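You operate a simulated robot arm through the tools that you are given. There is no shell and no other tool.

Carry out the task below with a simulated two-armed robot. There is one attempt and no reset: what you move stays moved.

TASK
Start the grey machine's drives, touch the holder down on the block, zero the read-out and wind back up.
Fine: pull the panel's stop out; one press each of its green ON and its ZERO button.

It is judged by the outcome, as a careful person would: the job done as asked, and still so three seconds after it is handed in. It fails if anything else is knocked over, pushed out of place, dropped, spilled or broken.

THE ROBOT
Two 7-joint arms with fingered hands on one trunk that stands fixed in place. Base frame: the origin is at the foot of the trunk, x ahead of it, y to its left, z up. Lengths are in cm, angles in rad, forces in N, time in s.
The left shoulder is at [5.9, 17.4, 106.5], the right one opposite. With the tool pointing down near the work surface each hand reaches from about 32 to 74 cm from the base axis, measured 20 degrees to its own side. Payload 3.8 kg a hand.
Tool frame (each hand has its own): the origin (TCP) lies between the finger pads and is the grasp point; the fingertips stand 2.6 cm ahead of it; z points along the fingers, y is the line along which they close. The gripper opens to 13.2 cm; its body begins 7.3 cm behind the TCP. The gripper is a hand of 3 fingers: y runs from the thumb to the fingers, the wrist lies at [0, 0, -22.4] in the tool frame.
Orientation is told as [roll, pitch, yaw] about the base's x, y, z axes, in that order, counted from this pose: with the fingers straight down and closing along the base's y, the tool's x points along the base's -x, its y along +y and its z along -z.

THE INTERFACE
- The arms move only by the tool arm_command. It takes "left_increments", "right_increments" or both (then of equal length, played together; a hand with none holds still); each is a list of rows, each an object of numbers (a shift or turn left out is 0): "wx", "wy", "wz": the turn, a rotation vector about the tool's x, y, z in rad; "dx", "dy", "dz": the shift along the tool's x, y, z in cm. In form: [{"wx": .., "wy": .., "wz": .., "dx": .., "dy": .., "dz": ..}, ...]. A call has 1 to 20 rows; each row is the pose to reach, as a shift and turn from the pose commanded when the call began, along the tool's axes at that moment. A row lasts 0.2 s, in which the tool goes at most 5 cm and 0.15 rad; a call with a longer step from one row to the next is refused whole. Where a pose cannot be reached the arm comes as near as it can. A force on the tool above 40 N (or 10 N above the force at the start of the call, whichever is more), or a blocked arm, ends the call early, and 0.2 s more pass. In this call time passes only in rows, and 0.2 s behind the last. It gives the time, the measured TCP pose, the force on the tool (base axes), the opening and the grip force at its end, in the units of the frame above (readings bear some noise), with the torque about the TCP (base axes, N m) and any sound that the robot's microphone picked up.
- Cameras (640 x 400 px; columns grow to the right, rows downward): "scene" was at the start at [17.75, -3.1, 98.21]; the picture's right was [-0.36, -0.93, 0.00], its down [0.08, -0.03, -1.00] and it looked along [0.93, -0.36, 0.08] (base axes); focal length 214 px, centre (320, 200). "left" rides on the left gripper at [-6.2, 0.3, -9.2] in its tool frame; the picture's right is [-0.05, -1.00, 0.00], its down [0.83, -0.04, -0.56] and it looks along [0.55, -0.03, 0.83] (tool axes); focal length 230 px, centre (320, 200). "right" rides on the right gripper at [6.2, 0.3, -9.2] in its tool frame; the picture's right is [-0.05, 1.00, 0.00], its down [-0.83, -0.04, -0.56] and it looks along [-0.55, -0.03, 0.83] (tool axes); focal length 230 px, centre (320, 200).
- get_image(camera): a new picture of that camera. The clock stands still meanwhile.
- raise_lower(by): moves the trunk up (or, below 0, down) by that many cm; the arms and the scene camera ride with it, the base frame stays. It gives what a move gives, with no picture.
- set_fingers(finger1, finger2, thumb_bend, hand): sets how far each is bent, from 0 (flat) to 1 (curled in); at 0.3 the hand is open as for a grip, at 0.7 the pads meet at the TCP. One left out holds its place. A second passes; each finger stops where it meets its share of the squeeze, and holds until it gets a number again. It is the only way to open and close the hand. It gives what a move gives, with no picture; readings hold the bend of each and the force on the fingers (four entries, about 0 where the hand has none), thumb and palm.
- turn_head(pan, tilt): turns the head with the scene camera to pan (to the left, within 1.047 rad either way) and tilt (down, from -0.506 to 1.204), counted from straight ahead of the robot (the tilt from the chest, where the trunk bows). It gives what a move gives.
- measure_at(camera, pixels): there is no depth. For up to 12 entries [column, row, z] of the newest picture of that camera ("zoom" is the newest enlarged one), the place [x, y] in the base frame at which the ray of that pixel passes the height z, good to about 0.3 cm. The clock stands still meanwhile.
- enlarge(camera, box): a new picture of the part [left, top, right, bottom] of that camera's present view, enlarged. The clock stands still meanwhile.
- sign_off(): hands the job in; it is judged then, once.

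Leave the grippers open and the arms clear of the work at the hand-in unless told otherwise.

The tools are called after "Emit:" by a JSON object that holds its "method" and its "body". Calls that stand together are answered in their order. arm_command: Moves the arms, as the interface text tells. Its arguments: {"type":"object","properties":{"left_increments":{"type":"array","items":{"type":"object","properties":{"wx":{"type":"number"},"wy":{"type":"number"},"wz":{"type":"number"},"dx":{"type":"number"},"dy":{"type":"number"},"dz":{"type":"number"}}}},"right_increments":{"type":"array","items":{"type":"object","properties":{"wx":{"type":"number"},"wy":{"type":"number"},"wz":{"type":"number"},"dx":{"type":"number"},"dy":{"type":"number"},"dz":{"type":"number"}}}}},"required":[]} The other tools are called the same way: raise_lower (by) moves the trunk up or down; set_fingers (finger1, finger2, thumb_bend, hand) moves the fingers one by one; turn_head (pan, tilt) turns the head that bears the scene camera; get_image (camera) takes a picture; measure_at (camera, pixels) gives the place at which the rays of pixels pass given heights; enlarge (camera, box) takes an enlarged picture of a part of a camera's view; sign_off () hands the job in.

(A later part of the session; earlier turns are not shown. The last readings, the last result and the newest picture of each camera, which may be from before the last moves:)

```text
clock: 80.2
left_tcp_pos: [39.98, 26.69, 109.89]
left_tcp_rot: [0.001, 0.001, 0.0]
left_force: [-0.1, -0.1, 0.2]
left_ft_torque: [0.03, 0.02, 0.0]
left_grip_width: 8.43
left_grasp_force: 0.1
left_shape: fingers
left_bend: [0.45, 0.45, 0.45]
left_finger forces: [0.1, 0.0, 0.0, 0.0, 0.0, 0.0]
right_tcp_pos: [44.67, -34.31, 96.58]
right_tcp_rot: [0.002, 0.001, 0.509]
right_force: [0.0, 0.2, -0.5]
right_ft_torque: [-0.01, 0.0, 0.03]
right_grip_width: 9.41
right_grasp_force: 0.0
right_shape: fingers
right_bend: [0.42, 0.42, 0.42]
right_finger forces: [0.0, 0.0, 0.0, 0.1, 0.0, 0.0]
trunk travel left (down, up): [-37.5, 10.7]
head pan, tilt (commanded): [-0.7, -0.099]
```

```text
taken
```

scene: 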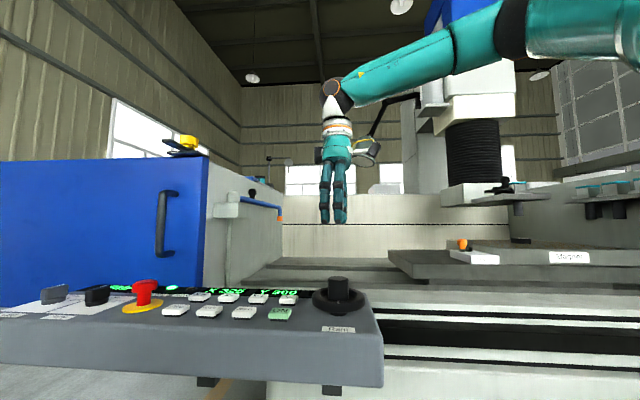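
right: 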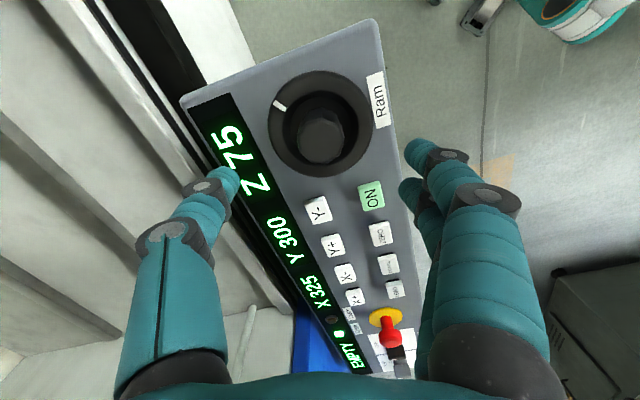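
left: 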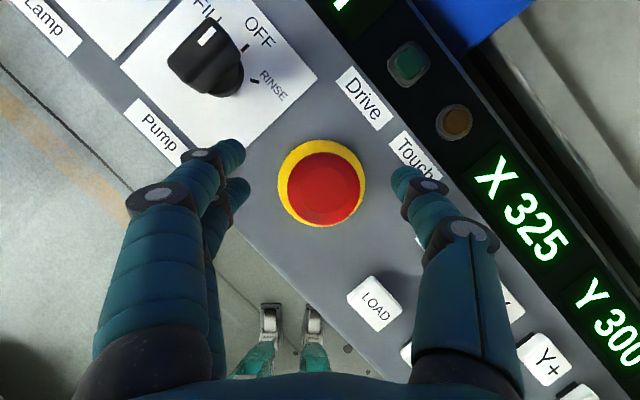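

Re-gripping the hub at yaw 0.51 (descend 7.9 cm, then close).

Emit:
{"method": "arm_command", "body": {"right_increments": [{"dx": -0.24, "dy": -0.08, "dz": 3}, {"dx": -0.24, "dy": -0.08, "dz": 6}, {"dx": -0.24, "dy": -0.08, "dz": 7.9}, {"dx": -0.24, "dy": -0.08, "dz": 7.9}]}}

Emit:
{"method": "set_fingers", "body": {"hand": "right", "finger1": 0.72, "finger2": 0.72, "thumb_bend": 0.72}}

Emit:
{"method": "enlarge", "body": {"camera": "scene", "box": [480, 190, 560, 260]}}

Emit:
{"method": "enlarge", "body": {"camera": "scene", "box": [120, 270, 240, 330]}}

```text
clock: 81.2
left_tcp_pos: [39.88, 26.63, 109.8]
left_tcp_rot: [-0.001, 0.001, 0.001]
left_force: [0.2, 0.4, -1.0]
left_ft_torque: [0.05, 0.01, 0.01]
left_grip_width: 8.42
left_grasp_force: 0.0
left_shape: fingers
left_bend: [0.45, 0.45, 0.45]
left_finger forces: [0.0, 0.0, 0.1, 0.0, 0.0, 0.0]
right_tcp_pos: [45.1, -34.41, 88.68]
right_tcp_rot: [0.001, 0.001, 0.507]
right_force: [0.1, 0.1, 0.8]
right_ft_torque: [-0.01, 0.01, -0.01]
right_grip_width: 9.42
right_grasp_force: 0.1
right_shape: fingers
right_bend: [0.42, 0.42, 0.42]
right_finger forces: [0.1, 0.0, 0.0, 0.0, 0.1, 0.1]
trunk travel left (down, up): [-37.5, 10.7]
head pan, tilt (commanded): [-0.7, -0.099]
```

```text
clock: 82.2
left_tcp_pos: [39.98, 26.71, 109.79]
left_tcp_rot: [0.0, -0.001, -0.001]
left_force: [0.6, -0.3, 0.0]
left_ft_torque: [0.02, 0.03, -0.04]
left_grip_width: 8.43
left_grasp_force: 0.0
left_shape: fingers
left_bend: [0.45, 0.45, 0.45]
left_finger forces: [0.0, 0.1, 0.0, 0.1, 0.0, 0.2]
right_tcp_pos: [44.94, -34.33, 88.61]
right_tcp_rot: [0.002, 0.002, 0.507]
right_force: [0.9, 3.5, -5.6]
right_ft_torque: [0.06, 0.0, 0.04]
right_grip_width: 3.17
right_grasp_force: 16.1
right_shape: fingers
right_bend: [0.63, 0.63, 0.65]
right_finger forces: [8.9, 9.3, 0.0, 0.0, 14.6, 0.1]
trunk travel left (down, up): [-37.5, 10.7]
head pan, tilt (commanded): [-0.7, -0.099]
```

```text
5.71 times, centred on (520, 225) of scene
```

zoom: 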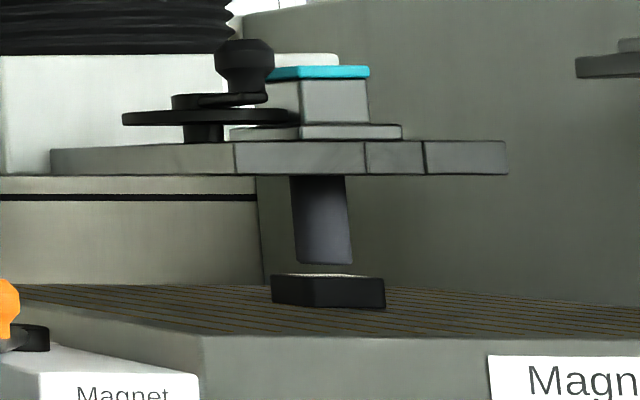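

```text
5.33 times, centred on (180, 300) of scene
```

zoom: 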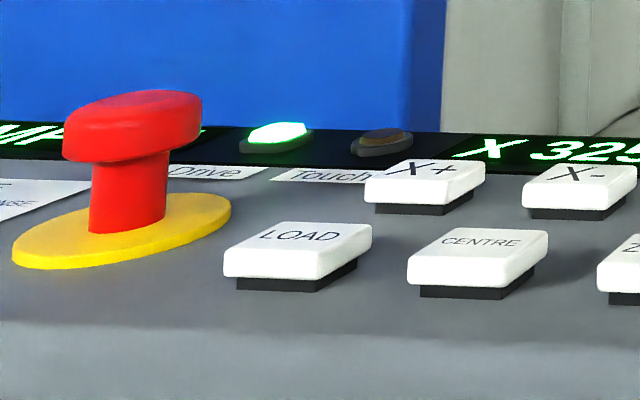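

The Touch lamp is visible (dark) next to the lit Drive lamp. I turn slowly 0.15 rad (about 3 mm).

Emit:
{"method": "arm_command", "body": {"right_increments": [{"wz": 0.03}, {"wz": 0.06}, {"wz": 0.09}, {"wz": 0.12}, {"wz": 0.15}, {"wz": 0.15}]}}

Emit:
{"method": "enlarge", "body": {"camera": "scene", "box": [500, 210, 540, 245]}}

Emit:
{"method": "enlarge", "body": {"camera": "scene", "box": [120, 270, 240, 330]}}

```text
clock: 83.6
left_tcp_pos: [39.9, 26.75, 109.76]
left_tcp_rot: [-0.001, -0.001, 0.0]
left_force: [0.4, -0.6, 1.0]
left_ft_torque: [-0.04, 0.01, 0.02]
left_grip_width: 8.41
left_grasp_force: 0.1
left_shape: fingers
left_bend: [0.45, 0.45, 0.45]
left_finger forces: [0.1, 0.0, 0.1, 0.1, 0.0, 0.0]
right_tcp_pos: [45.13, -34.41, 88.74]
right_tcp_rot: [0.001, 0.003, 0.357]
right_force: [-3.5, 4.9, -11.7]
right_ft_torque: [0.04, 0.02, 0.05]
right_grip_width: 3.19
right_grasp_force: 15.0
right_shape: fingers
right_bend: [0.63, 0.63, 0.65]
right_finger forces: [9.4, 8.7, 0.0, 0.1, 12.7, 0.0]
trunk travel left (down, up): [-37.5, 10.7]
head pan, tilt (commanded): [-0.7, -0.099]
```

```text
11.43 times, centred on (520, 228) of scene
```

zoom: 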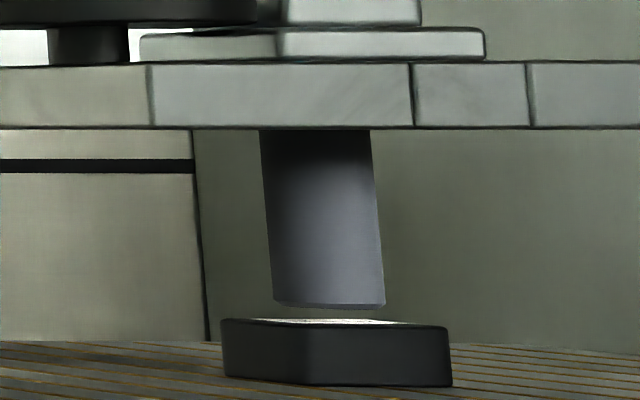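

```text
5.33 times, centred on (180, 300) of scene
```

zoom: 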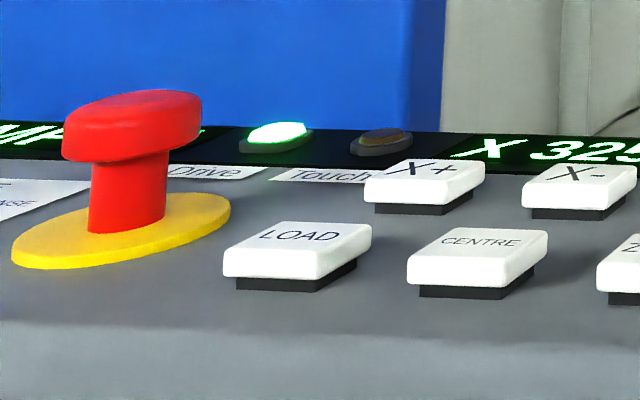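

About 4 mm left (bottom at row 308, block top about 318–324 at ~3 px/mm). I turn 0.1 rad more (2 mm) in fine steps.

Emit:
{"method": "arm_command", "body": {"right_increments": [{"wz": 0.02}, {"wz": 0.04}, {"wz": 0.06}, {"wz": 0.08}, {"wz": 0.1}, {"wz": 0.1}]}}

Emit:
{"method": "enlarge", "body": {"camera": "scene", "box": [500, 210, 540, 245]}}

Emit:
{"method": "enlarge", "body": {"camera": "scene", "box": [120, 270, 240, 330]}}

```text
clock: 85.0
left_tcp_pos: [39.89, 26.8, 109.95]
left_tcp_rot: [-0.001, 0.0, 0.001]
left_force: [-0.1, -0.2, 0.6]
left_ft_torque: [0.01, -0.01, -0.03]
left_grip_width: 8.39
left_grasp_force: 0.0
left_shape: fingers
left_bend: [0.45, 0.45, 0.45]
left_finger forces: [0.0, 0.1, 0.1, 0.0, 0.0, 0.1]
right_tcp_pos: [44.93, -34.4, 88.74]
right_tcp_rot: [0.0, 0.002, 0.255]
right_force: [-5.5, 2.8, -8.5]
right_ft_torque: [0.02, 0.12, 0.05]
right_grip_width: 3.19
right_grasp_force: 15.7
right_shape: fingers
right_bend: [0.63, 0.63, 0.65]
right_finger forces: [9.8, 7.7, 0.1, 0.1, 13.5, 0.1]
trunk travel left (down, up): [-37.5, 10.7]
head pan, tilt (commanded): [-0.7, -0.099]
```

```text
11.43 times, centred on (520, 228) of scene
```

zoom: 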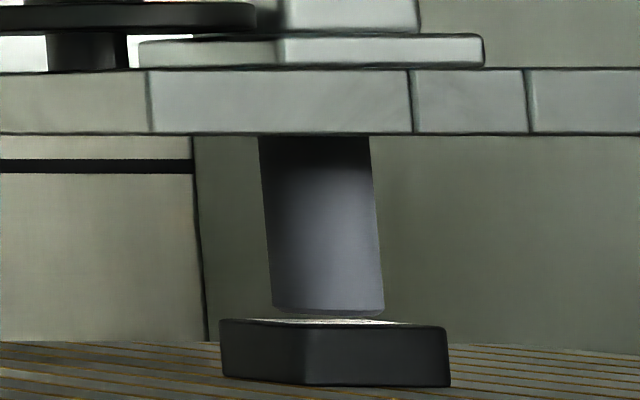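

```text
5.33 times, centred on (180, 300) of scene
```

zoom: 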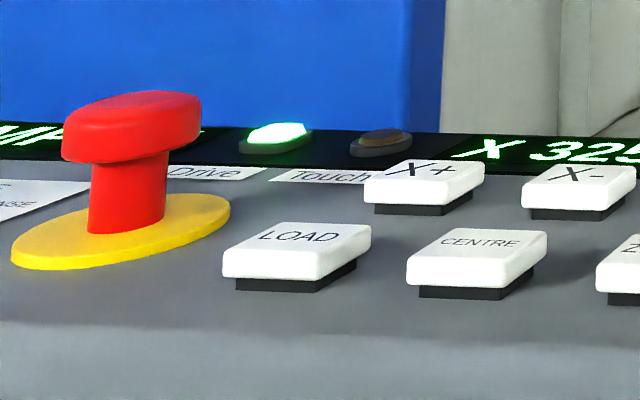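

About 2 mm left, Touch still dark. Now 0.04 rad in 0.01 steps.

Emit:
{"method": "arm_command", "body": {"right_increments": [{"wz": 0.01}, {"wz": 0.02}, {"wz": 0.03}, {"wz": 0.04}, {"wz": 0.04}]}}

Emit:
{"method": "enlarge", "body": {"camera": "scene", "box": [500, 210, 540, 245]}}

Emit:
{"method": "enlarge", "body": {"camera": "scene", "box": [120, 270, 240, 330]}}

```text
clock: 86.2
left_tcp_pos: [39.85, 26.68, 109.9]
left_tcp_rot: [0.0, 0.0, 0.001]
left_force: [-1.0, -0.4, 0.4]
left_ft_torque: [-0.01, 0.0, -0.02]
left_grip_width: 8.41
left_grasp_force: 0.0
left_shape: fingers
left_bend: [0.45, 0.45, 0.45]
left_finger forces: [0.0, 0.1, 0.0, 0.0, 0.0, 0.0]
right_tcp_pos: [45.03, -34.29, 88.79]
right_tcp_rot: [-0.001, 0.001, 0.219]
right_force: [-6.8, 3.1, -9.1]
right_ft_torque: [-0.01, 0.14, 0.08]
right_grip_width: 3.2
right_grasp_force: 15.3
right_shape: fingers
right_bend: [0.63, 0.63, 0.65]
right_finger forces: [10.3, 7.8, 0.0, 0.0, 13.2, 0.0]
trunk travel left (down, up): [-37.5, 10.7]
head pan, tilt (commanded): [-0.7, -0.099]
```

```text
11.43 times, centred on (520, 228) of scene
```

zoom: 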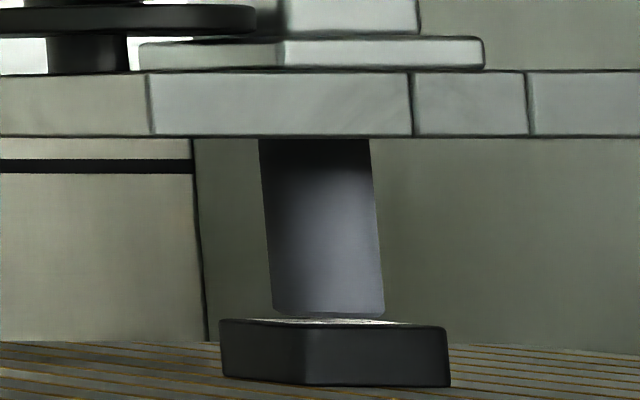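

```text
5.33 times, centred on (180, 300) of scene
```

zoom: 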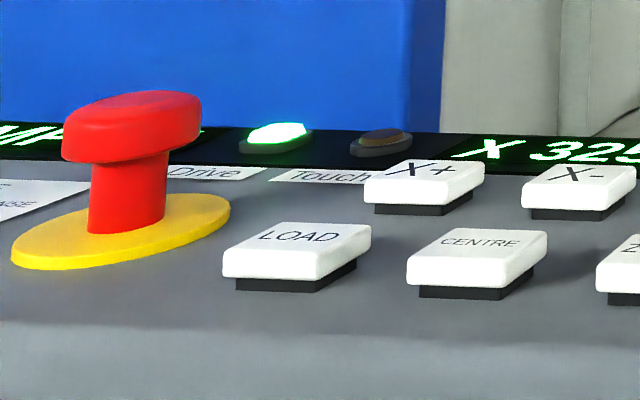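

Still dark; about 1 mm left. Another 0.02 rad in 0.005 steps.

Emit:
{"method": "arm_command", "body": {"right_increments": [{"wz": 0.005}, {"wz": 0.01}, {"wz": 0.015}, {"wz": 0.02}, {"wz": 0.02}]}}

Emit:
{"method": "enlarge", "body": {"camera": "scene", "box": [120, 270, 240, 330]}}

Emit:
{"method": "enlarge", "body": {"camera": "scene", "box": [500, 210, 540, 245]}}

```text
clock: 87.4
left_tcp_pos: [39.92, 26.73, 109.81]
left_tcp_rot: [-0.002, 0.0, 0.001]
left_force: [0.4, -0.6, -0.4]
left_ft_torque: [0.02, -0.03, -0.01]
left_grip_width: 8.41
left_grasp_force: 0.1
left_shape: fingers
left_bend: [0.45, 0.45, 0.45]
left_finger forces: [0.0, 0.1, 0.0, 0.1, 0.0, 0.0]
right_tcp_pos: [45.05, -34.3, 88.63]
right_tcp_rot: [0.001, 0.002, 0.196]
right_force: [-6.1, -0.1, -10.4]
right_ft_torque: [-0.08, 0.06, 0.06]
right_grip_width: 3.21
right_grasp_force: 15.6
right_shape: fingers
right_bend: [0.63, 0.64, 0.65]
right_finger forces: [9.2, 7.2, 0.1, 0.1, 14.5, 0.0]
trunk travel left (down, up): [-37.5, 10.7]
head pan, tilt (commanded): [-0.7, -0.099]
```

```text
5.33 times, centred on (180, 300) of scene
```

zoom: 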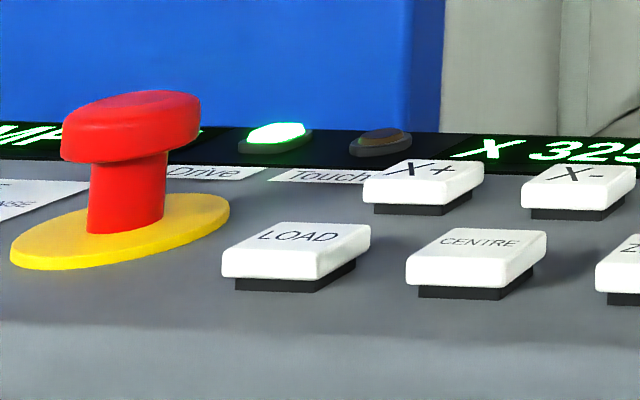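

```text
11.43 times, centred on (520, 228) of scene
```

zoom: 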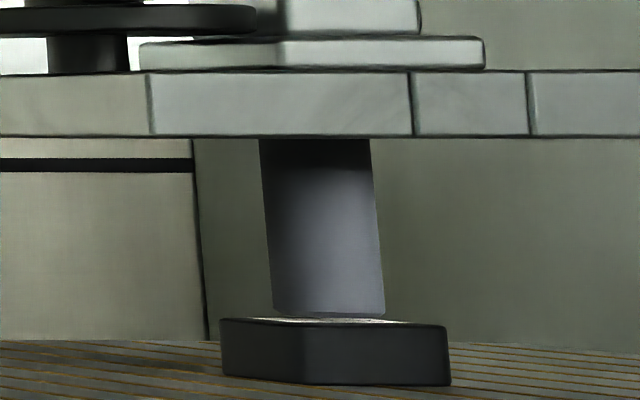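

Still not touching. Another 0.03 rad in fine steps.

Emit:
{"method": "arm_command", "body": {"right_increments": [{"wz": 0.008}, {"wz": 0.016}, {"wz": 0.024}, {"wz": 0.03}, {"wz": 0.03}]}}

Emit:
{"method": "enlarge", "body": {"camera": "scene", "box": [120, 270, 240, 330]}}

Emit:
{"method": "enlarge", "body": {"camera": "scene", "box": [500, 210, 540, 245]}}

```text
clock: 88.6
left_tcp_pos: [39.98, 26.65, 109.81]
left_tcp_rot: [0.0, 0.001, 0.001]
left_force: [0.2, 0.0, -0.2]
left_ft_torque: [0.03, 0.02, 0.02]
left_grip_width: 8.43
left_grasp_force: 0.0
left_shape: fingers
left_bend: [0.45, 0.45, 0.45]
left_finger forces: [0.0, 0.1, 0.1, 0.0, 0.1, 0.0]
right_tcp_pos: [44.98, -34.33, 88.54]
right_tcp_rot: [-0.001, 0.0, 0.168]
right_force: [-2.0, 3.0, -8.1]
right_ft_torque: [0.0, 0.04, 0.04]
right_grip_width: 3.2
right_grasp_force: 15.7
right_shape: fingers
right_bend: [0.63, 0.64, 0.65]
right_finger forces: [9.3, 8.4, 0.0, 0.1, 14.2, 0.0]
trunk travel left (down, up): [-37.5, 10.7]
head pan, tilt (commanded): [-0.7, -0.099]
```

```text
5.33 times, centred on (180, 300) of scene
```

zoom: 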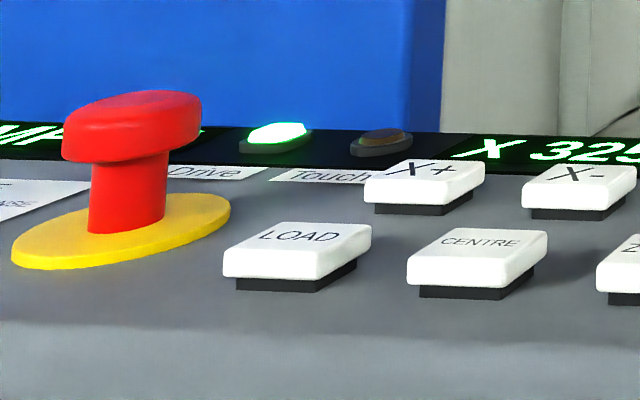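

```text
11.43 times, centred on (520, 228) of scene
```

zoom: 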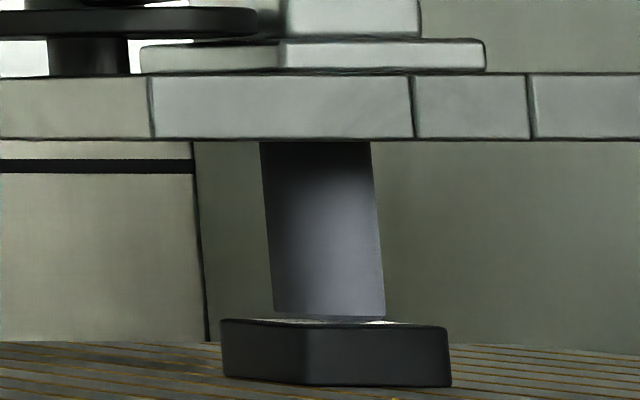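

The holder is nearly at the block. Another 0.02 rad.

Emit:
{"method": "arm_command", "body": {"right_increments": [{"wz": 0.005}, {"wz": 0.01}, {"wz": 0.015}, {"wz": 0.02}, {"wz": 0.02}]}}

Emit:
{"method": "enlarge", "body": {"camera": "scene", "box": [120, 270, 240, 330]}}

Emit:
{"method": "enlarge", "body": {"camera": "scene", "box": [500, 210, 540, 245]}}

```text
clock: 89.8
left_tcp_pos: [39.93, 26.7, 109.87]
left_tcp_rot: [-0.001, 0.0, 0.001]
left_force: [-0.3, -0.3, 0.4]
left_ft_torque: [0.02, 0.0, 0.0]
left_grip_width: 8.4
left_grasp_force: 0.0
left_shape: fingers
left_bend: [0.45, 0.45, 0.45]
left_finger forces: [0.0, 0.0, 0.0, 0.0, 0.0, 0.1]
right_tcp_pos: [44.96, -34.26, 88.6]
right_tcp_rot: [0.001, 0.0, 0.148]
right_force: [-1.1, 2.6, -8.6]
right_ft_torque: [0.06, 0.06, 0.05]
right_grip_width: 3.21
right_grasp_force: 15.7
right_shape: fingers
right_bend: [0.63, 0.64, 0.65]
right_finger forces: [9.5, 8.7, 0.0, 0.0, 13.8, 0.0]
trunk travel left (down, up): [-37.5, 10.7]
head pan, tilt (commanded): [-0.7, -0.099]
```

```text
5.33 times, centred on (180, 300) of scene
```

zoom: 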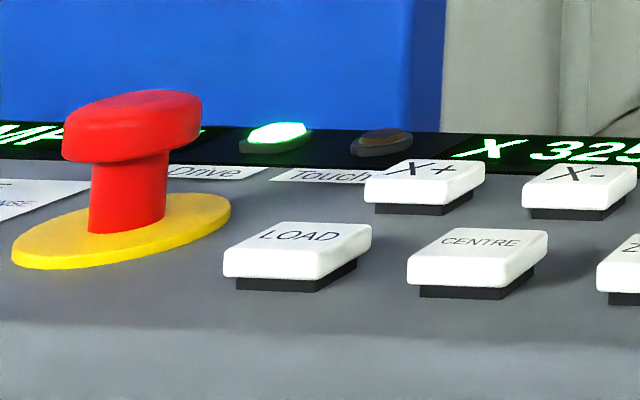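

```text
11.43 times, centred on (520, 228) of scene
```

zoom: 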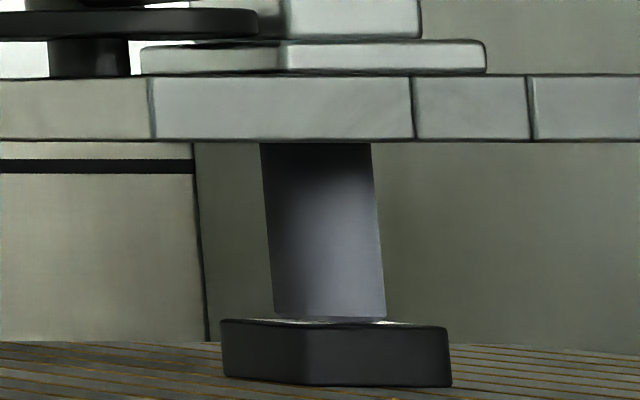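

Lamp still dark; I go on another 0.02 rad.

Emit:
{"method": "arm_command", "body": {"right_increments": [{"wz": 0.005}, {"wz": 0.01}, {"wz": 0.015}, {"wz": 0.02}, {"wz": 0.02}]}}

Emit:
{"method": "enlarge", "body": {"camera": "scene", "box": [120, 270, 240, 330]}}

Emit:
{"method": "enlarge", "body": {"camera": "scene", "box": [500, 210, 540, 245]}}

```text
clock: 91.0
left_tcp_pos: [39.95, 26.64, 109.82]
left_tcp_rot: [0.001, 0.001, -0.001]
left_force: [-0.2, -0.7, -0.8]
left_ft_torque: [0.03, -0.03, -0.04]
left_grip_width: 8.41
left_grasp_force: 0.1
left_shape: fingers
left_bend: [0.45, 0.45, 0.45]
left_finger forces: [0.0, 0.0, 0.1, 0.0, 0.0, 0.0]
right_tcp_pos: [45.01, -34.23, 88.67]
right_tcp_rot: [0.0, 0.0, 0.128]
right_force: [-6.6, 4.2, -9.8]
right_ft_torque: [0.06, 0.1, 0.04]
right_grip_width: 3.19
right_grasp_force: 16.4
right_shape: fingers
right_bend: [0.63, 0.64, 0.65]
right_finger forces: [10.5, 8.1, 0.0, 0.0, 13.3, 0.0]
trunk travel left (down, up): [-37.5, 10.7]
head pan, tilt (commanded): [-0.7, -0.099]
```

```text
5.33 times, centred on (180, 300) of scene
```

zoom: 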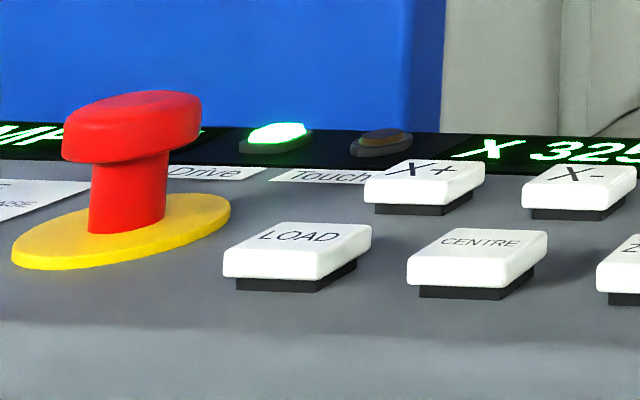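

```text
11.43 times, centred on (520, 228) of scene
```

zoom: 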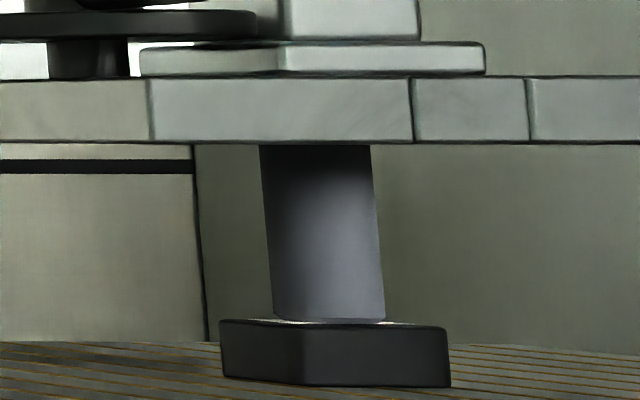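

Very close now; another 0.02 rad.

Emit:
{"method": "arm_command", "body": {"right_increments": [{"wz": 0.005}, {"wz": 0.01}, {"wz": 0.015}, {"wz": 0.02}, {"wz": 0.02}]}}

Emit:
{"method": "enlarge", "body": {"camera": "scene", "box": [120, 270, 240, 330]}}

Emit:
{"method": "enlarge", "body": {"camera": "scene", "box": [500, 210, 540, 245]}}

```text
clock: 92.2
left_tcp_pos: [40.0, 26.79, 109.93]
left_tcp_rot: [-0.001, 0.001, -0.001]
left_force: [-0.6, -0.2, -0.7]
left_ft_torque: [0.0, -0.01, -0.01]
left_grip_width: 8.43
left_grasp_force: 0.0
left_shape: fingers
left_bend: [0.45, 0.45, 0.45]
left_finger forces: [0.0, 0.0, 0.0, 0.1, 0.1, 0.1]
right_tcp_pos: [45.02, -34.34, 88.66]
right_tcp_rot: [0.001, 0.0, 0.107]
right_force: [-5.8, 2.9, -7.1]
right_ft_torque: [0.0, 0.1, 0.05]
right_grip_width: 3.21
right_grasp_force: 15.5
right_shape: fingers
right_bend: [0.63, 0.64, 0.65]
right_finger forces: [10.1, 8.0, 0.1, 0.1, 13.9, 0.0]
trunk travel left (down, up): [-37.5, 10.7]
head pan, tilt (commanded): [-0.7, -0.099]
```

```text
5.33 times, centred on (180, 300) of scene
```

zoom: 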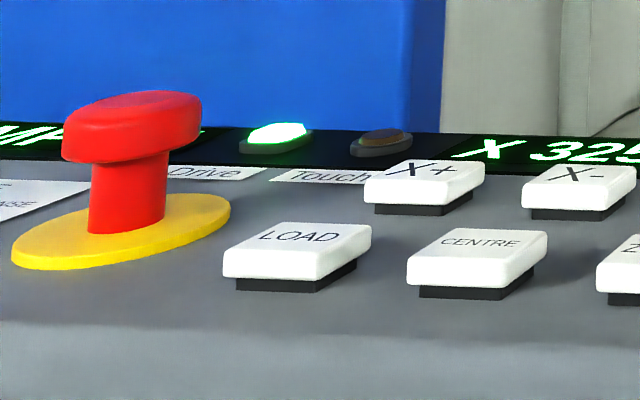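

```text
11.43 times, centred on (520, 228) of scene
```

zoom: 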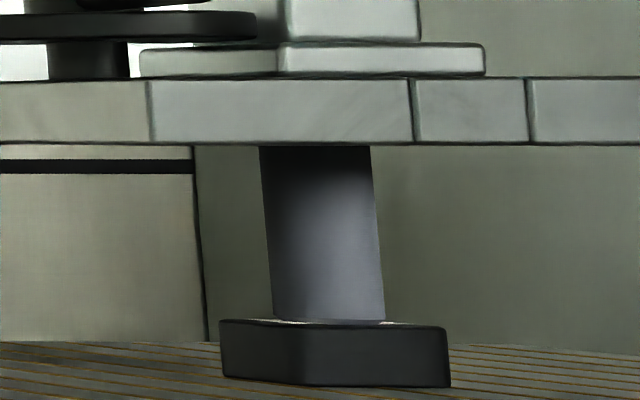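

Plate edge moved from row 142 to 144, block unmoved, lamp dark. Another 0.02 rad.

Emit:
{"method": "arm_command", "body": {"right_increments": [{"wz": 0.005}, {"wz": 0.01}, {"wz": 0.015}, {"wz": 0.02}, {"wz": 0.02}]}}

Emit:
{"method": "enlarge", "body": {"camera": "scene", "box": [120, 270, 240, 330]}}

Emit:
{"method": "enlarge", "body": {"camera": "scene", "box": [500, 210, 540, 245]}}

```text
clock: 93.4
left_tcp_pos: [39.99, 26.66, 109.83]
left_tcp_rot: [-0.001, -0.001, 0.003]
left_force: [0.2, -0.2, 0.4]
left_ft_torque: [-0.02, -0.02, 0.01]
left_grip_width: 8.4
left_grasp_force: 0.0
left_shape: fingers
left_bend: [0.45, 0.45, 0.45]
left_finger forces: [0.0, 0.0, 0.0, 0.1, 0.0, 0.0]
right_tcp_pos: [44.98, -34.32, 88.66]
right_tcp_rot: [-0.001, 0.002, 0.088]
right_force: [-5.1, 1.8, -11.3]
right_ft_torque: [0.02, 0.09, 0.04]
right_grip_width: 3.2
right_grasp_force: 16.1
right_shape: fingers
right_bend: [0.63, 0.64, 0.65]
right_finger forces: [9.7, 7.6, 0.0, 0.0, 13.6, 0.0]
trunk travel left (down, up): [-37.5, 10.7]
head pan, tilt (commanded): [-0.7, -0.099]
```

```text
5.33 times, centred on (180, 300) of scene
```

zoom: 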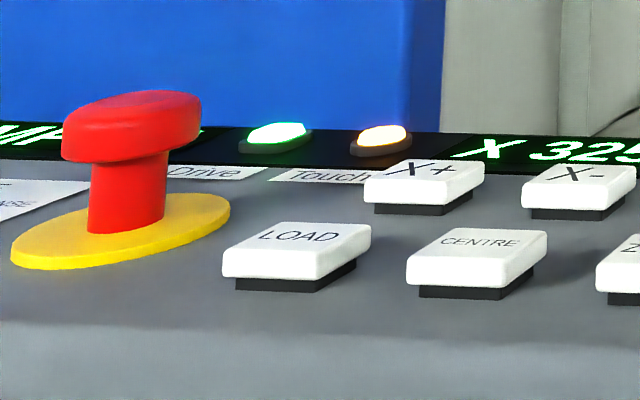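

```text
11.43 times, centred on (520, 228) of scene
```

zoom: 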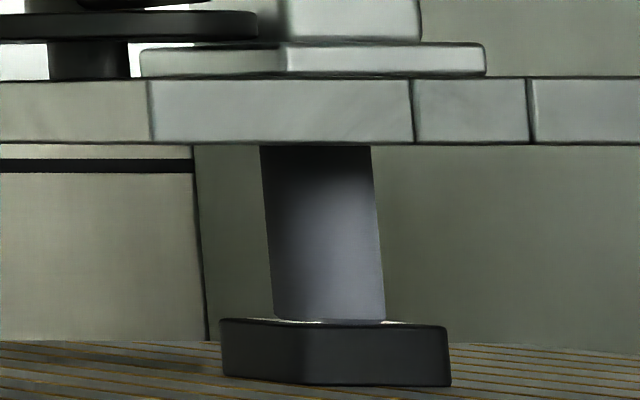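

The Touch lamp is lit amber: the holder is touching. I open the hand gently in place (not moving the arm) and check the lamp stays lit.

Emit:
{"method": "set_fingers", "body": {"hand": "right", "finger1": 0.42, "finger2": 0.42, "thumb_bend": 0.42}}

Emit:
{"method": "enlarge", "body": {"camera": "scene", "box": [120, 270, 240, 330]}}

Emit:
{"method": "enlarge", "body": {"camera": "scene", "box": [500, 210, 540, 245]}}

```text
clock: 94.4
left_tcp_pos: [39.87, 26.67, 109.83]
left_tcp_rot: [0.0, -0.001, 0.0]
left_force: [-0.3, 0.2, 0.6]
left_ft_torque: [0.01, 0.04, -0.02]
left_grip_width: 8.41
left_grasp_force: 0.1
left_shape: fingers
left_bend: [0.45, 0.45, 0.45]
left_finger forces: [0.1, 0.0, 0.1, 0.1, 0.1, 0.0]
right_tcp_pos: [45.1, -34.37, 88.66]
right_tcp_rot: [0.0, -0.001, 0.087]
right_force: [0.1, 0.0, -0.4]
right_ft_torque: [0.0, -0.02, 0.02]
right_grip_width: 9.4
right_grasp_force: 0.1
right_shape: fingers
right_bend: [0.42, 0.42, 0.42]
right_finger forces: [0.1, 0.0, 0.0, 0.0, 0.1, 0.0]
trunk travel left (down, up): [-37.5, 10.7]
head pan, tilt (commanded): [-0.7, -0.099]
```

```text
5.33 times, centred on (180, 300) of scene
```

zoom: 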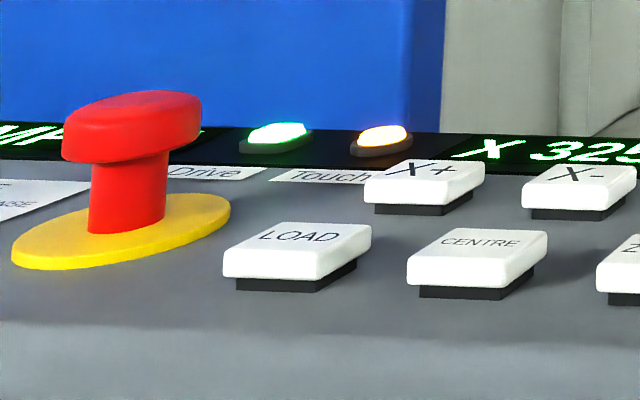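

```text
11.43 times, centred on (520, 228) of scene
```

zoom: 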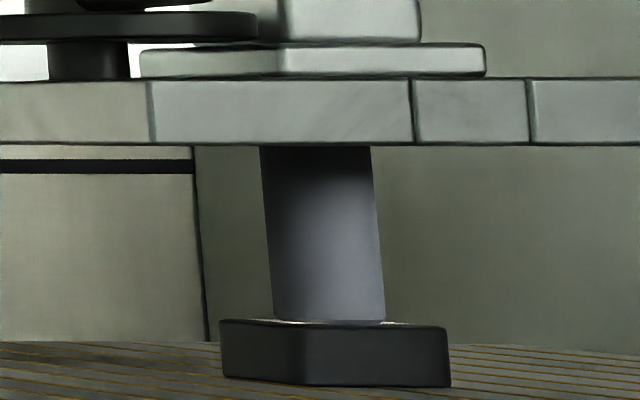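

Touch stays lit with the dial released. I lift the hand straight up 10 cm and form the pointing finger for ZERO.

Emit:
{"method": "arm_command", "body": {"right_increments": [{"dz": -2}, {"dz": -5}, {"dz": -8}, {"dz": -10}, {"dz": -10}]}}

Emit:
{"method": "set_fingers", "body": {"hand": "right", "finger1": 0.5, "finger2": 1.0, "thumb_bend": 1.0}}

Emit:
{"method": "arm_command", "body": {"right_increments": [{"dx": -3, "dy": 2, "wz": 0.03}, {"dx": -6, "dy": 4.5, "wz": 0.06}, {"dx": -9, "dy": 7, "wz": 0.09}, {"dx": -10.9, "dy": 8.5, "wz": 0.09}, {"dx": -10.9, "dy": 8.5, "wz": 0.09}]}}

Emit:
{"method": "get_image", "body": {"camera": "right"}}

Emit:
{"method": "get_image", "body": {"camera": "scene"}}

```text
clock: 95.6
left_tcp_pos: [40.06, 26.72, 109.83]
left_tcp_rot: [-0.001, 0.0, 0.002]
left_force: [-1.2, 0.0, 0.4]
left_ft_torque: [0.0, -0.02, -0.01]
left_grip_width: 8.43
left_grasp_force: 0.1
left_shape: fingers
left_bend: [0.45, 0.45, 0.45]
left_finger forces: [0.0, 0.0, 0.0, 0.1, 0.0, 0.0]
right_tcp_pos: [45.09, -34.36, 98.78]
right_tcp_rot: [0.0, 0.002, 0.088]
right_force: [0.7, -0.3, -0.3]
right_ft_torque: [0.01, -0.02, -0.01]
right_grip_width: 9.43
right_grasp_force: 0.1
right_shape: fingers
right_bend: [0.42, 0.42, 0.42]
right_finger forces: [0.0, 0.1, 0.1, 0.1, 0.0, 0.1]
trunk travel left (down, up): [-37.5, 10.7]
head pan, tilt (commanded): [-0.7, -0.099]
```

```text
clock: 96.6
left_tcp_pos: [39.97, 26.8, 109.8]
left_tcp_rot: [0.001, 0.0, 0.0]
left_force: [0.0, 0.3, 0.5]
left_ft_torque: [0.0, 0.0, 0.0]
left_grip_width: 8.44
left_grasp_force: 0.1
left_shape: fingers
left_bend: [0.45, 0.45, 0.45]
left_finger forces: [0.0, 0.0, 0.0, 0.0, 0.1, 0.1]
right_tcp_pos: [45.08, -34.45, 98.7]
right_tcp_rot: [0.001, 0.004, 0.087]
right_force: [-0.3, -0.3, 0.3]
right_ft_torque: [0.0, -0.04, -0.01]
right_grip_width: 2.59
right_grasp_force: 0.0
right_shape: fingers
right_bend: [0.5, 0.9, 0.91]
right_finger forces: [0.0, 0.0, 0.1, 0.1, 0.1, 0.0]
trunk travel left (down, up): [-37.5, 10.7]
head pan, tilt (commanded): [-0.7, -0.099]
```

```text
clock: 97.8
left_tcp_pos: [40.01, 26.72, 109.97]
left_tcp_rot: [-0.001, 0.001, 0.0]
left_force: [0.8, -0.5, -0.1]
left_ft_torque: [-0.03, 0.02, -0.02]
left_grip_width: 8.4
left_grasp_force: 0.1
left_shape: fingers
left_bend: [0.45, 0.45, 0.45]
left_finger forces: [0.0, 0.1, 0.0, 0.0, 0.0, 0.0]
right_tcp_pos: [54.74, -25.45, 98.41]
right_tcp_rot: [-0.002, 0.002, -0.004]
right_force: [0.3, 0.6, 1.1]
right_ft_torque: [0.01, 0.05, 0.0]
right_grip_width: 2.56
right_grasp_force: 0.1
right_shape: fingers
right_bend: [0.5, 0.9, 0.91]
right_finger forces: [0.0, 0.1, 0.0, 0.0, 0.0, 0.0]
right hand out of reach, approached as far as the arm can: row 4, 5
trunk travel left (down, up): [-37.5, 10.7]
head pan, tilt (commanded): [-0.7, -0.099]
```

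```text
taken
```

right: 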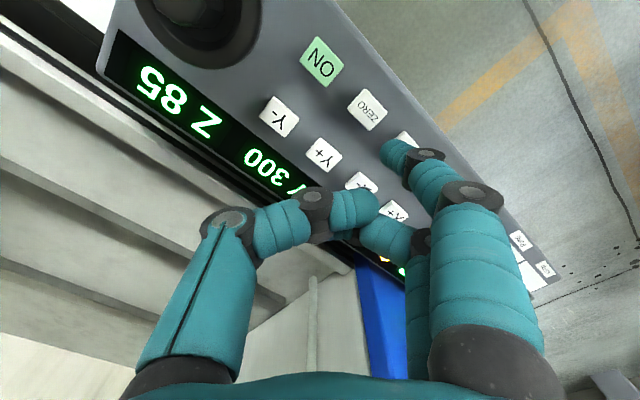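

```text
taken
```

scene: 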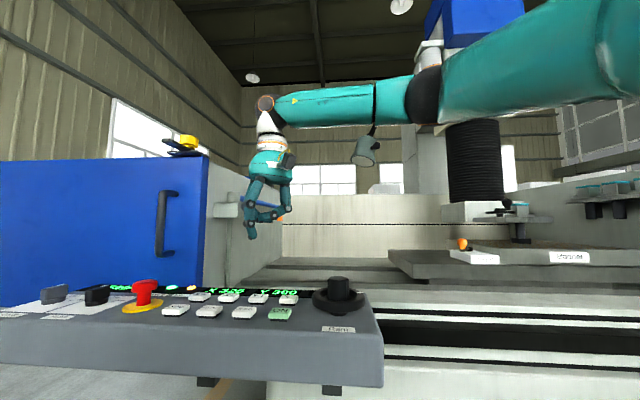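

Z now shows 85 at touch. The hand is at its reach limit just short of ZERO, so I lean the tool 0.3 rad forward, which brings the wrist back; fingertip then should be over ZERO at about (54.4,-20.8).

Emit:
{"method": "arm_command", "body": {"right_increments": [{"dx": 0.2, "dy": 0.15, "wy": -0.1}, {"dx": 0.4, "dy": 0.3, "wy": -0.2}, {"dx": 0.6, "dy": 0.5, "wy": -0.3}, {"dx": 0.6, "dy": 0.5, "wy": -0.3}]}}

Emit:
{"method": "get_image", "body": {"camera": "right"}}

Emit:
{"method": "get_image", "body": {"camera": "scene"}}

Emit:
{"method": "enlarge", "body": {"camera": "scene", "box": [180, 180, 340, 340]}}

```text
clock: 98.8
left_tcp_pos: [39.92, 26.71, 109.69]
left_tcp_rot: [-0.001, 0.0, -0.001]
left_force: [0.5, -0.5, 0.5]
left_ft_torque: [0.0, 0.0, -0.01]
left_grip_width: 8.43
left_grasp_force: 0.1
left_shape: fingers
left_bend: [0.45, 0.45, 0.45]
left_finger forces: [0.0, 0.1, 0.0, 0.1, 0.0, 0.1]
right_tcp_pos: [54.02, -25.03, 98.5]
right_tcp_rot: [-0.001, -0.3, -0.005]
right_force: [-0.3, 0.5, -0.6]
right_ft_torque: [-0.04, 0.01, -0.03]
right_grip_width: 2.57
right_grasp_force: 0.0
right_shape: fingers
right_bend: [0.5, 0.9, 0.91]
right_finger forces: [0.0, 0.0, 0.0, 0.1, 0.1, 0.0]
trunk travel left (down, up): [-37.5, 10.7]
head pan, tilt (commanded): [-0.7, -0.099]
```

```text
taken
```

right: 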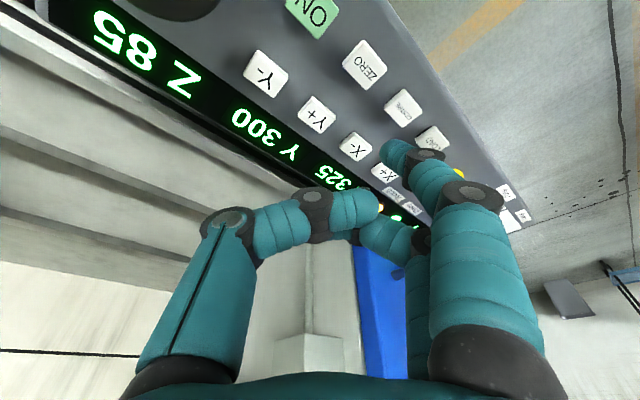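

```text
taken
```

scene: 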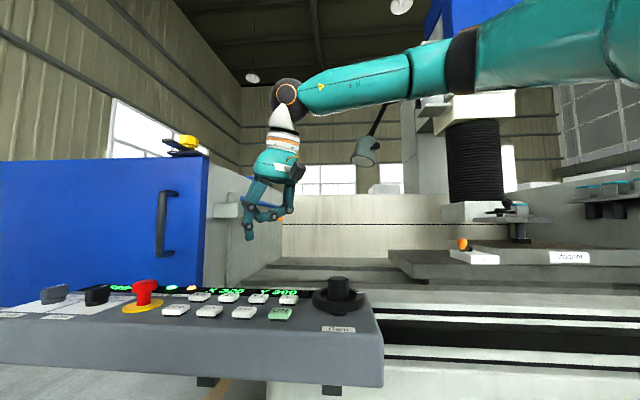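

```text
2.50 times, centred on (260, 260) of scene
```

zoom: 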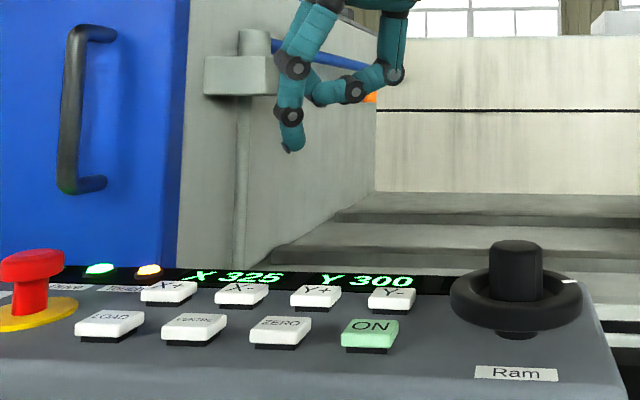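

Touch still lit. I check the fingertip position (scene pixel (246.8,239.5)) and ZERO (scene (243,311)) before descending.

Emit:
{"method": "measure_at", "body": {"camera": "scene", "pixels": [[246.8, 239.5, 94.5], [246.8, 239.5, 95], [246.8, 239.5, 95.5], [243.2, 311, 82.6]]}}

Emit:
{"method": "measure_at", "body": {"camera": "right", "pixels": [[364, 64, 82.6], [384, 152, 94.5], [384, 152, 95], [384, 152, 95.5]]}}

```text
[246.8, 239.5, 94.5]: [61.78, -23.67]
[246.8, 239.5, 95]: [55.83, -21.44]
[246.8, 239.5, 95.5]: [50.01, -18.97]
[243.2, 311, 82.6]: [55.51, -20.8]
```

```text
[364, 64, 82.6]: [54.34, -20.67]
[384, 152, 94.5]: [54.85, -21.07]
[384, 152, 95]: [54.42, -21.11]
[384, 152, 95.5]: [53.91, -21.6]
```

The tip is at about (54.5,-21.1,95), over ZERO. I descend 10.5 cm straight down.

Emit:
{"method": "arm_command", "body": {"right_increments": [{"dx": 0.89, "dy": 0.1, "dz": 2.87}, {"dx": 1.78, "dy": 0.2, "dz": 5.73}, {"dx": 2.37, "dy": 0.2, "dz": 7.64}, {"dx": 3.11, "dy": 0.2, "dz": 10.03}, {"dx": 3.11, "dy": 0.2, "dz": 10.03}]}}

Emit:
{"method": "get_image", "body": {"camera": "right"}}

Emit:
{"method": "enlarge", "body": {"camera": "scene", "box": [180, 230, 340, 340]}}

```text
clock: 100.0
left_tcp_pos: [39.89, 26.72, 109.79]
left_tcp_rot: [0.0, 0.0, 0.0]
left_force: [0.2, -0.1, -0.4]
left_ft_torque: [-0.01, -0.01, -0.01]
left_grip_width: 8.44
left_grasp_force: 0.0
left_shape: fingers
left_bend: [0.45, 0.45, 0.45]
left_finger forces: [0.0, 0.0, 0.0, 0.0, 0.0, 0.1]
right_tcp_pos: [54.04, -24.88, 88.01]
right_tcp_rot: [0.001, -0.3, -0.002]
right_force: [-0.1, 0.2, 0.6]
right_ft_torque: [0.02, 0.0, 0.01]
right_grip_width: 2.57
right_grasp_force: 0.1
right_shape: fingers
right_bend: [0.5, 0.9, 0.91]
right_finger forces: [0.1, 0.1, 0.1, 0.0, 0.0, 0.0]
trunk travel left (down, up): [-37.5, 10.7]
head pan, tilt (commanded): [-0.7, -0.099]
```

```text
taken
```

right: 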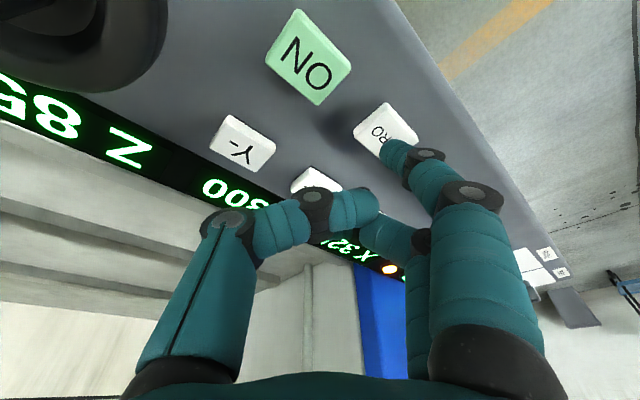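

```text
3.64 times, centred on (260, 285) of scene
```

zoom: 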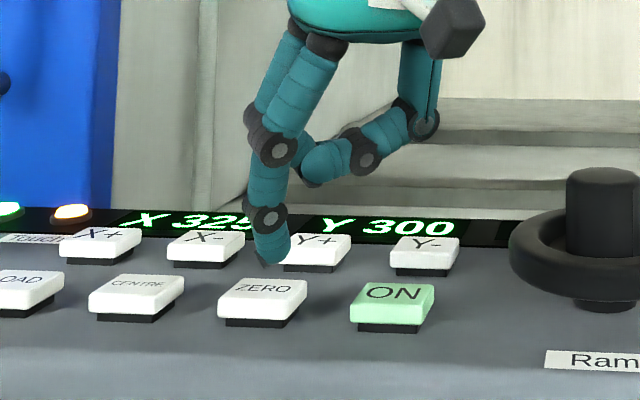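

The tip is roughly 2 cm above ZERO. I verify once more where it would land.

Emit:
{"method": "get_image", "body": {"camera": "scene"}}

Emit:
{"method": "measure_at", "body": {"camera": "scene", "pixels": [[245.2, 302.3, 84], [245.2, 302.3, 84.3], [245.2, 302.3, 84.6], [245, 309.7, 82.6], [235, 311, 82.6], [254, 309, 82.6]]}}

Emit:
{"method": "measure_at", "body": {"camera": "right", "pixels": [[384, 152, 84], [384, 152, 84.3], [384, 152, 84.6], [386, 127, 82.6]]}}

```text
taken
```

scene: 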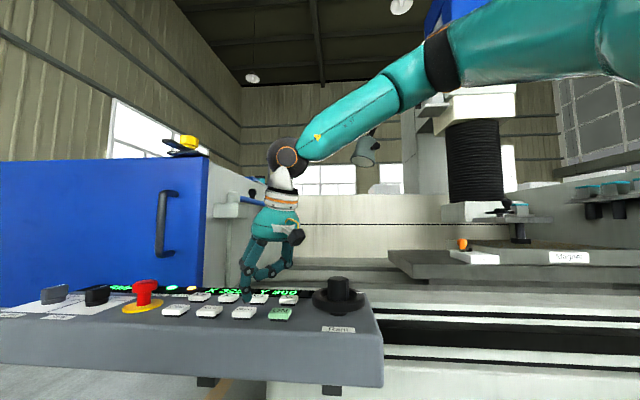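

```text
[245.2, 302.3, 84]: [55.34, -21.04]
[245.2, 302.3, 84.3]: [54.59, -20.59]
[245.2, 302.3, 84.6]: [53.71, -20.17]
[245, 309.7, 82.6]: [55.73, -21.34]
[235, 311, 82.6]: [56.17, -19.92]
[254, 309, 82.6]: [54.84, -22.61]
```

```text
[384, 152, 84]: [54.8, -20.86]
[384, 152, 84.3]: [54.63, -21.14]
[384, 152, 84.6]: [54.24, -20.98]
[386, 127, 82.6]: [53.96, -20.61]
```

The tip lands on ZERO. I press down slowly: 1.8 cm in small steps.

Emit:
{"method": "arm_command", "body": {"right_increments": [{"dx": 0.15, "dz": 0.48}, {"dx": 0.3, "dz": 0.96}, {"dx": 0.38, "dz": 1.24}, {"dx": 0.46, "dz": 1.48}, {"dx": 0.53, "dz": 1.72}]}}

Emit:
{"method": "get_image", "body": {"camera": "right"}}

Emit:
{"method": "enlarge", "body": {"camera": "scene", "box": [140, 250, 300, 340]}}

```text
clock: 101.2
left_tcp_pos: [39.82, 26.89, 109.82]
left_tcp_rot: [0.001, -0.001, -0.001]
left_force: [0.7, 0.4, 0.1]
left_ft_torque: [-0.04, -0.04, 0.0]
left_grip_width: 8.42
left_grasp_force: 0.0
left_shape: fingers
left_bend: [0.45, 0.45, 0.45]
left_finger forces: [0.0, 0.1, 0.1, 0.0, 0.0, 0.0]
right_tcp_pos: [54.07, -24.69, 86.45]
right_tcp_rot: [0.003, -0.303, -0.003]
right_force: [-2.4, -1.2, 12.9]
right_ft_torque: [0.51, 0.11, 0.1]
right_grip_width: 2.5
right_grasp_force: 5.9
right_shape: fingers
right_bend: [0.52, 0.9, 0.91]
right_finger forces: [12.5, 0.0, 0.1, 0.0, 0.1, 0.1]
trunk travel left (down, up): [-37.5, 10.7]
head pan, tilt (commanded): [-0.7, -0.099]
heard: click
```

```text
taken
```

right: 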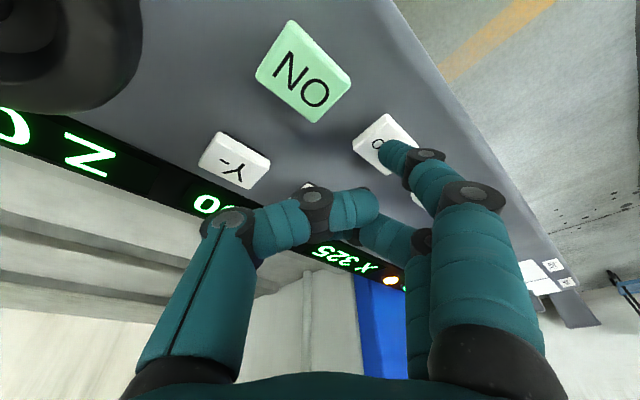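

```text
4.00 times, centred on (220, 295) of scene
```

zoom: 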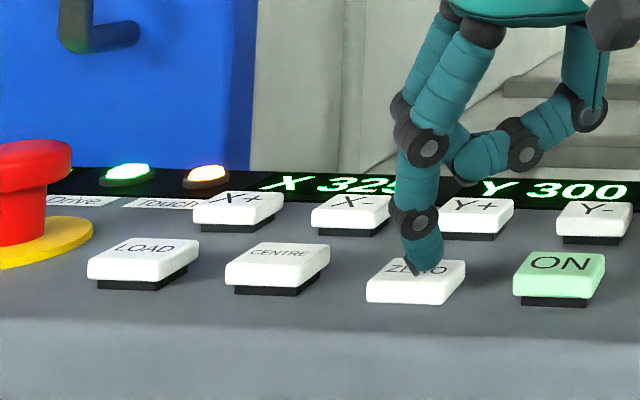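

Click heard and Z now shows 0; Touch and Drive lamps lit. I lift off ZERO straight up.

Emit:
{"method": "arm_command", "body": {"right_increments": [{"dx": -0.45, "dz": -1.43}, {"dx": -1.5, "dz": -4.8}, {"dx": -2.7, "dz": -8.6}, {"dx": -3.6, "dz": -11.5}, {"dx": -3.6, "dz": -11.5}]}}

Emit:
{"method": "get_image", "body": {"camera": "right"}}

Emit:
{"method": "enlarge", "body": {"camera": "scene", "box": [140, 250, 300, 340]}}

```text
clock: 102.4
left_tcp_pos: [39.94, 26.68, 109.86]
left_tcp_rot: [0.001, 0.0, -0.001]
left_force: [-0.5, 0.5, -0.2]
left_ft_torque: [0.0, -0.01, 0.0]
left_grip_width: 8.41
left_grasp_force: 0.0
left_shape: fingers
left_bend: [0.45, 0.45, 0.45]
left_finger forces: [0.0, 0.0, 0.0, 0.1, 0.0, 0.0]
right_tcp_pos: [54.06, -24.67, 98.4]
right_tcp_rot: [-0.001, -0.299, -0.003]
right_force: [0.0, 0.1, 0.7]
right_ft_torque: [0.0, 0.02, 0.01]
right_grip_width: 2.55
right_grasp_force: 0.1
right_shape: fingers
right_bend: [0.5, 0.9, 0.91]
right_finger forces: [0.0, 0.0, 0.1, 0.0, 0.1, 0.0]
trunk travel left (down, up): [-37.5, 10.7]
head pan, tilt (commanded): [-0.7, -0.099]
```

```text
taken
```

right: 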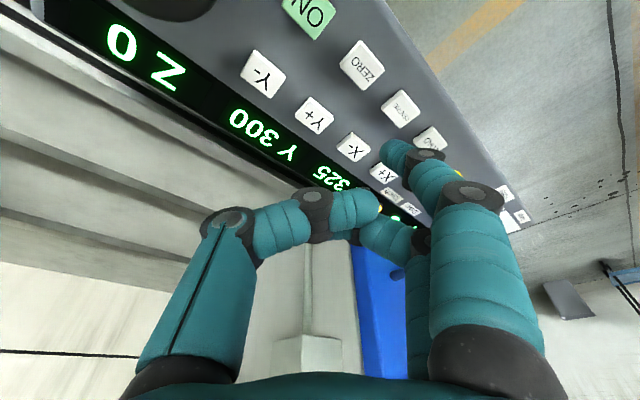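

```text
4.00 times, centred on (220, 295) of scene
```

zoom: 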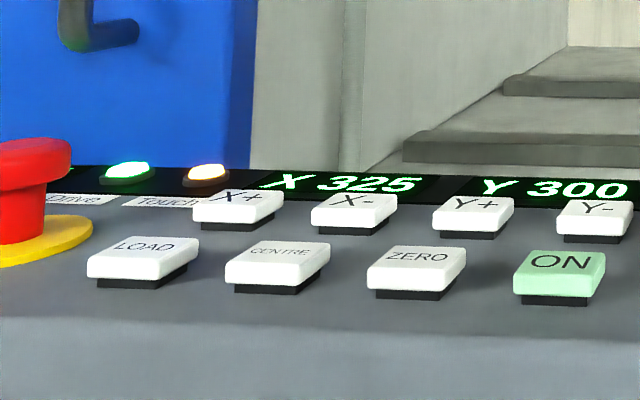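

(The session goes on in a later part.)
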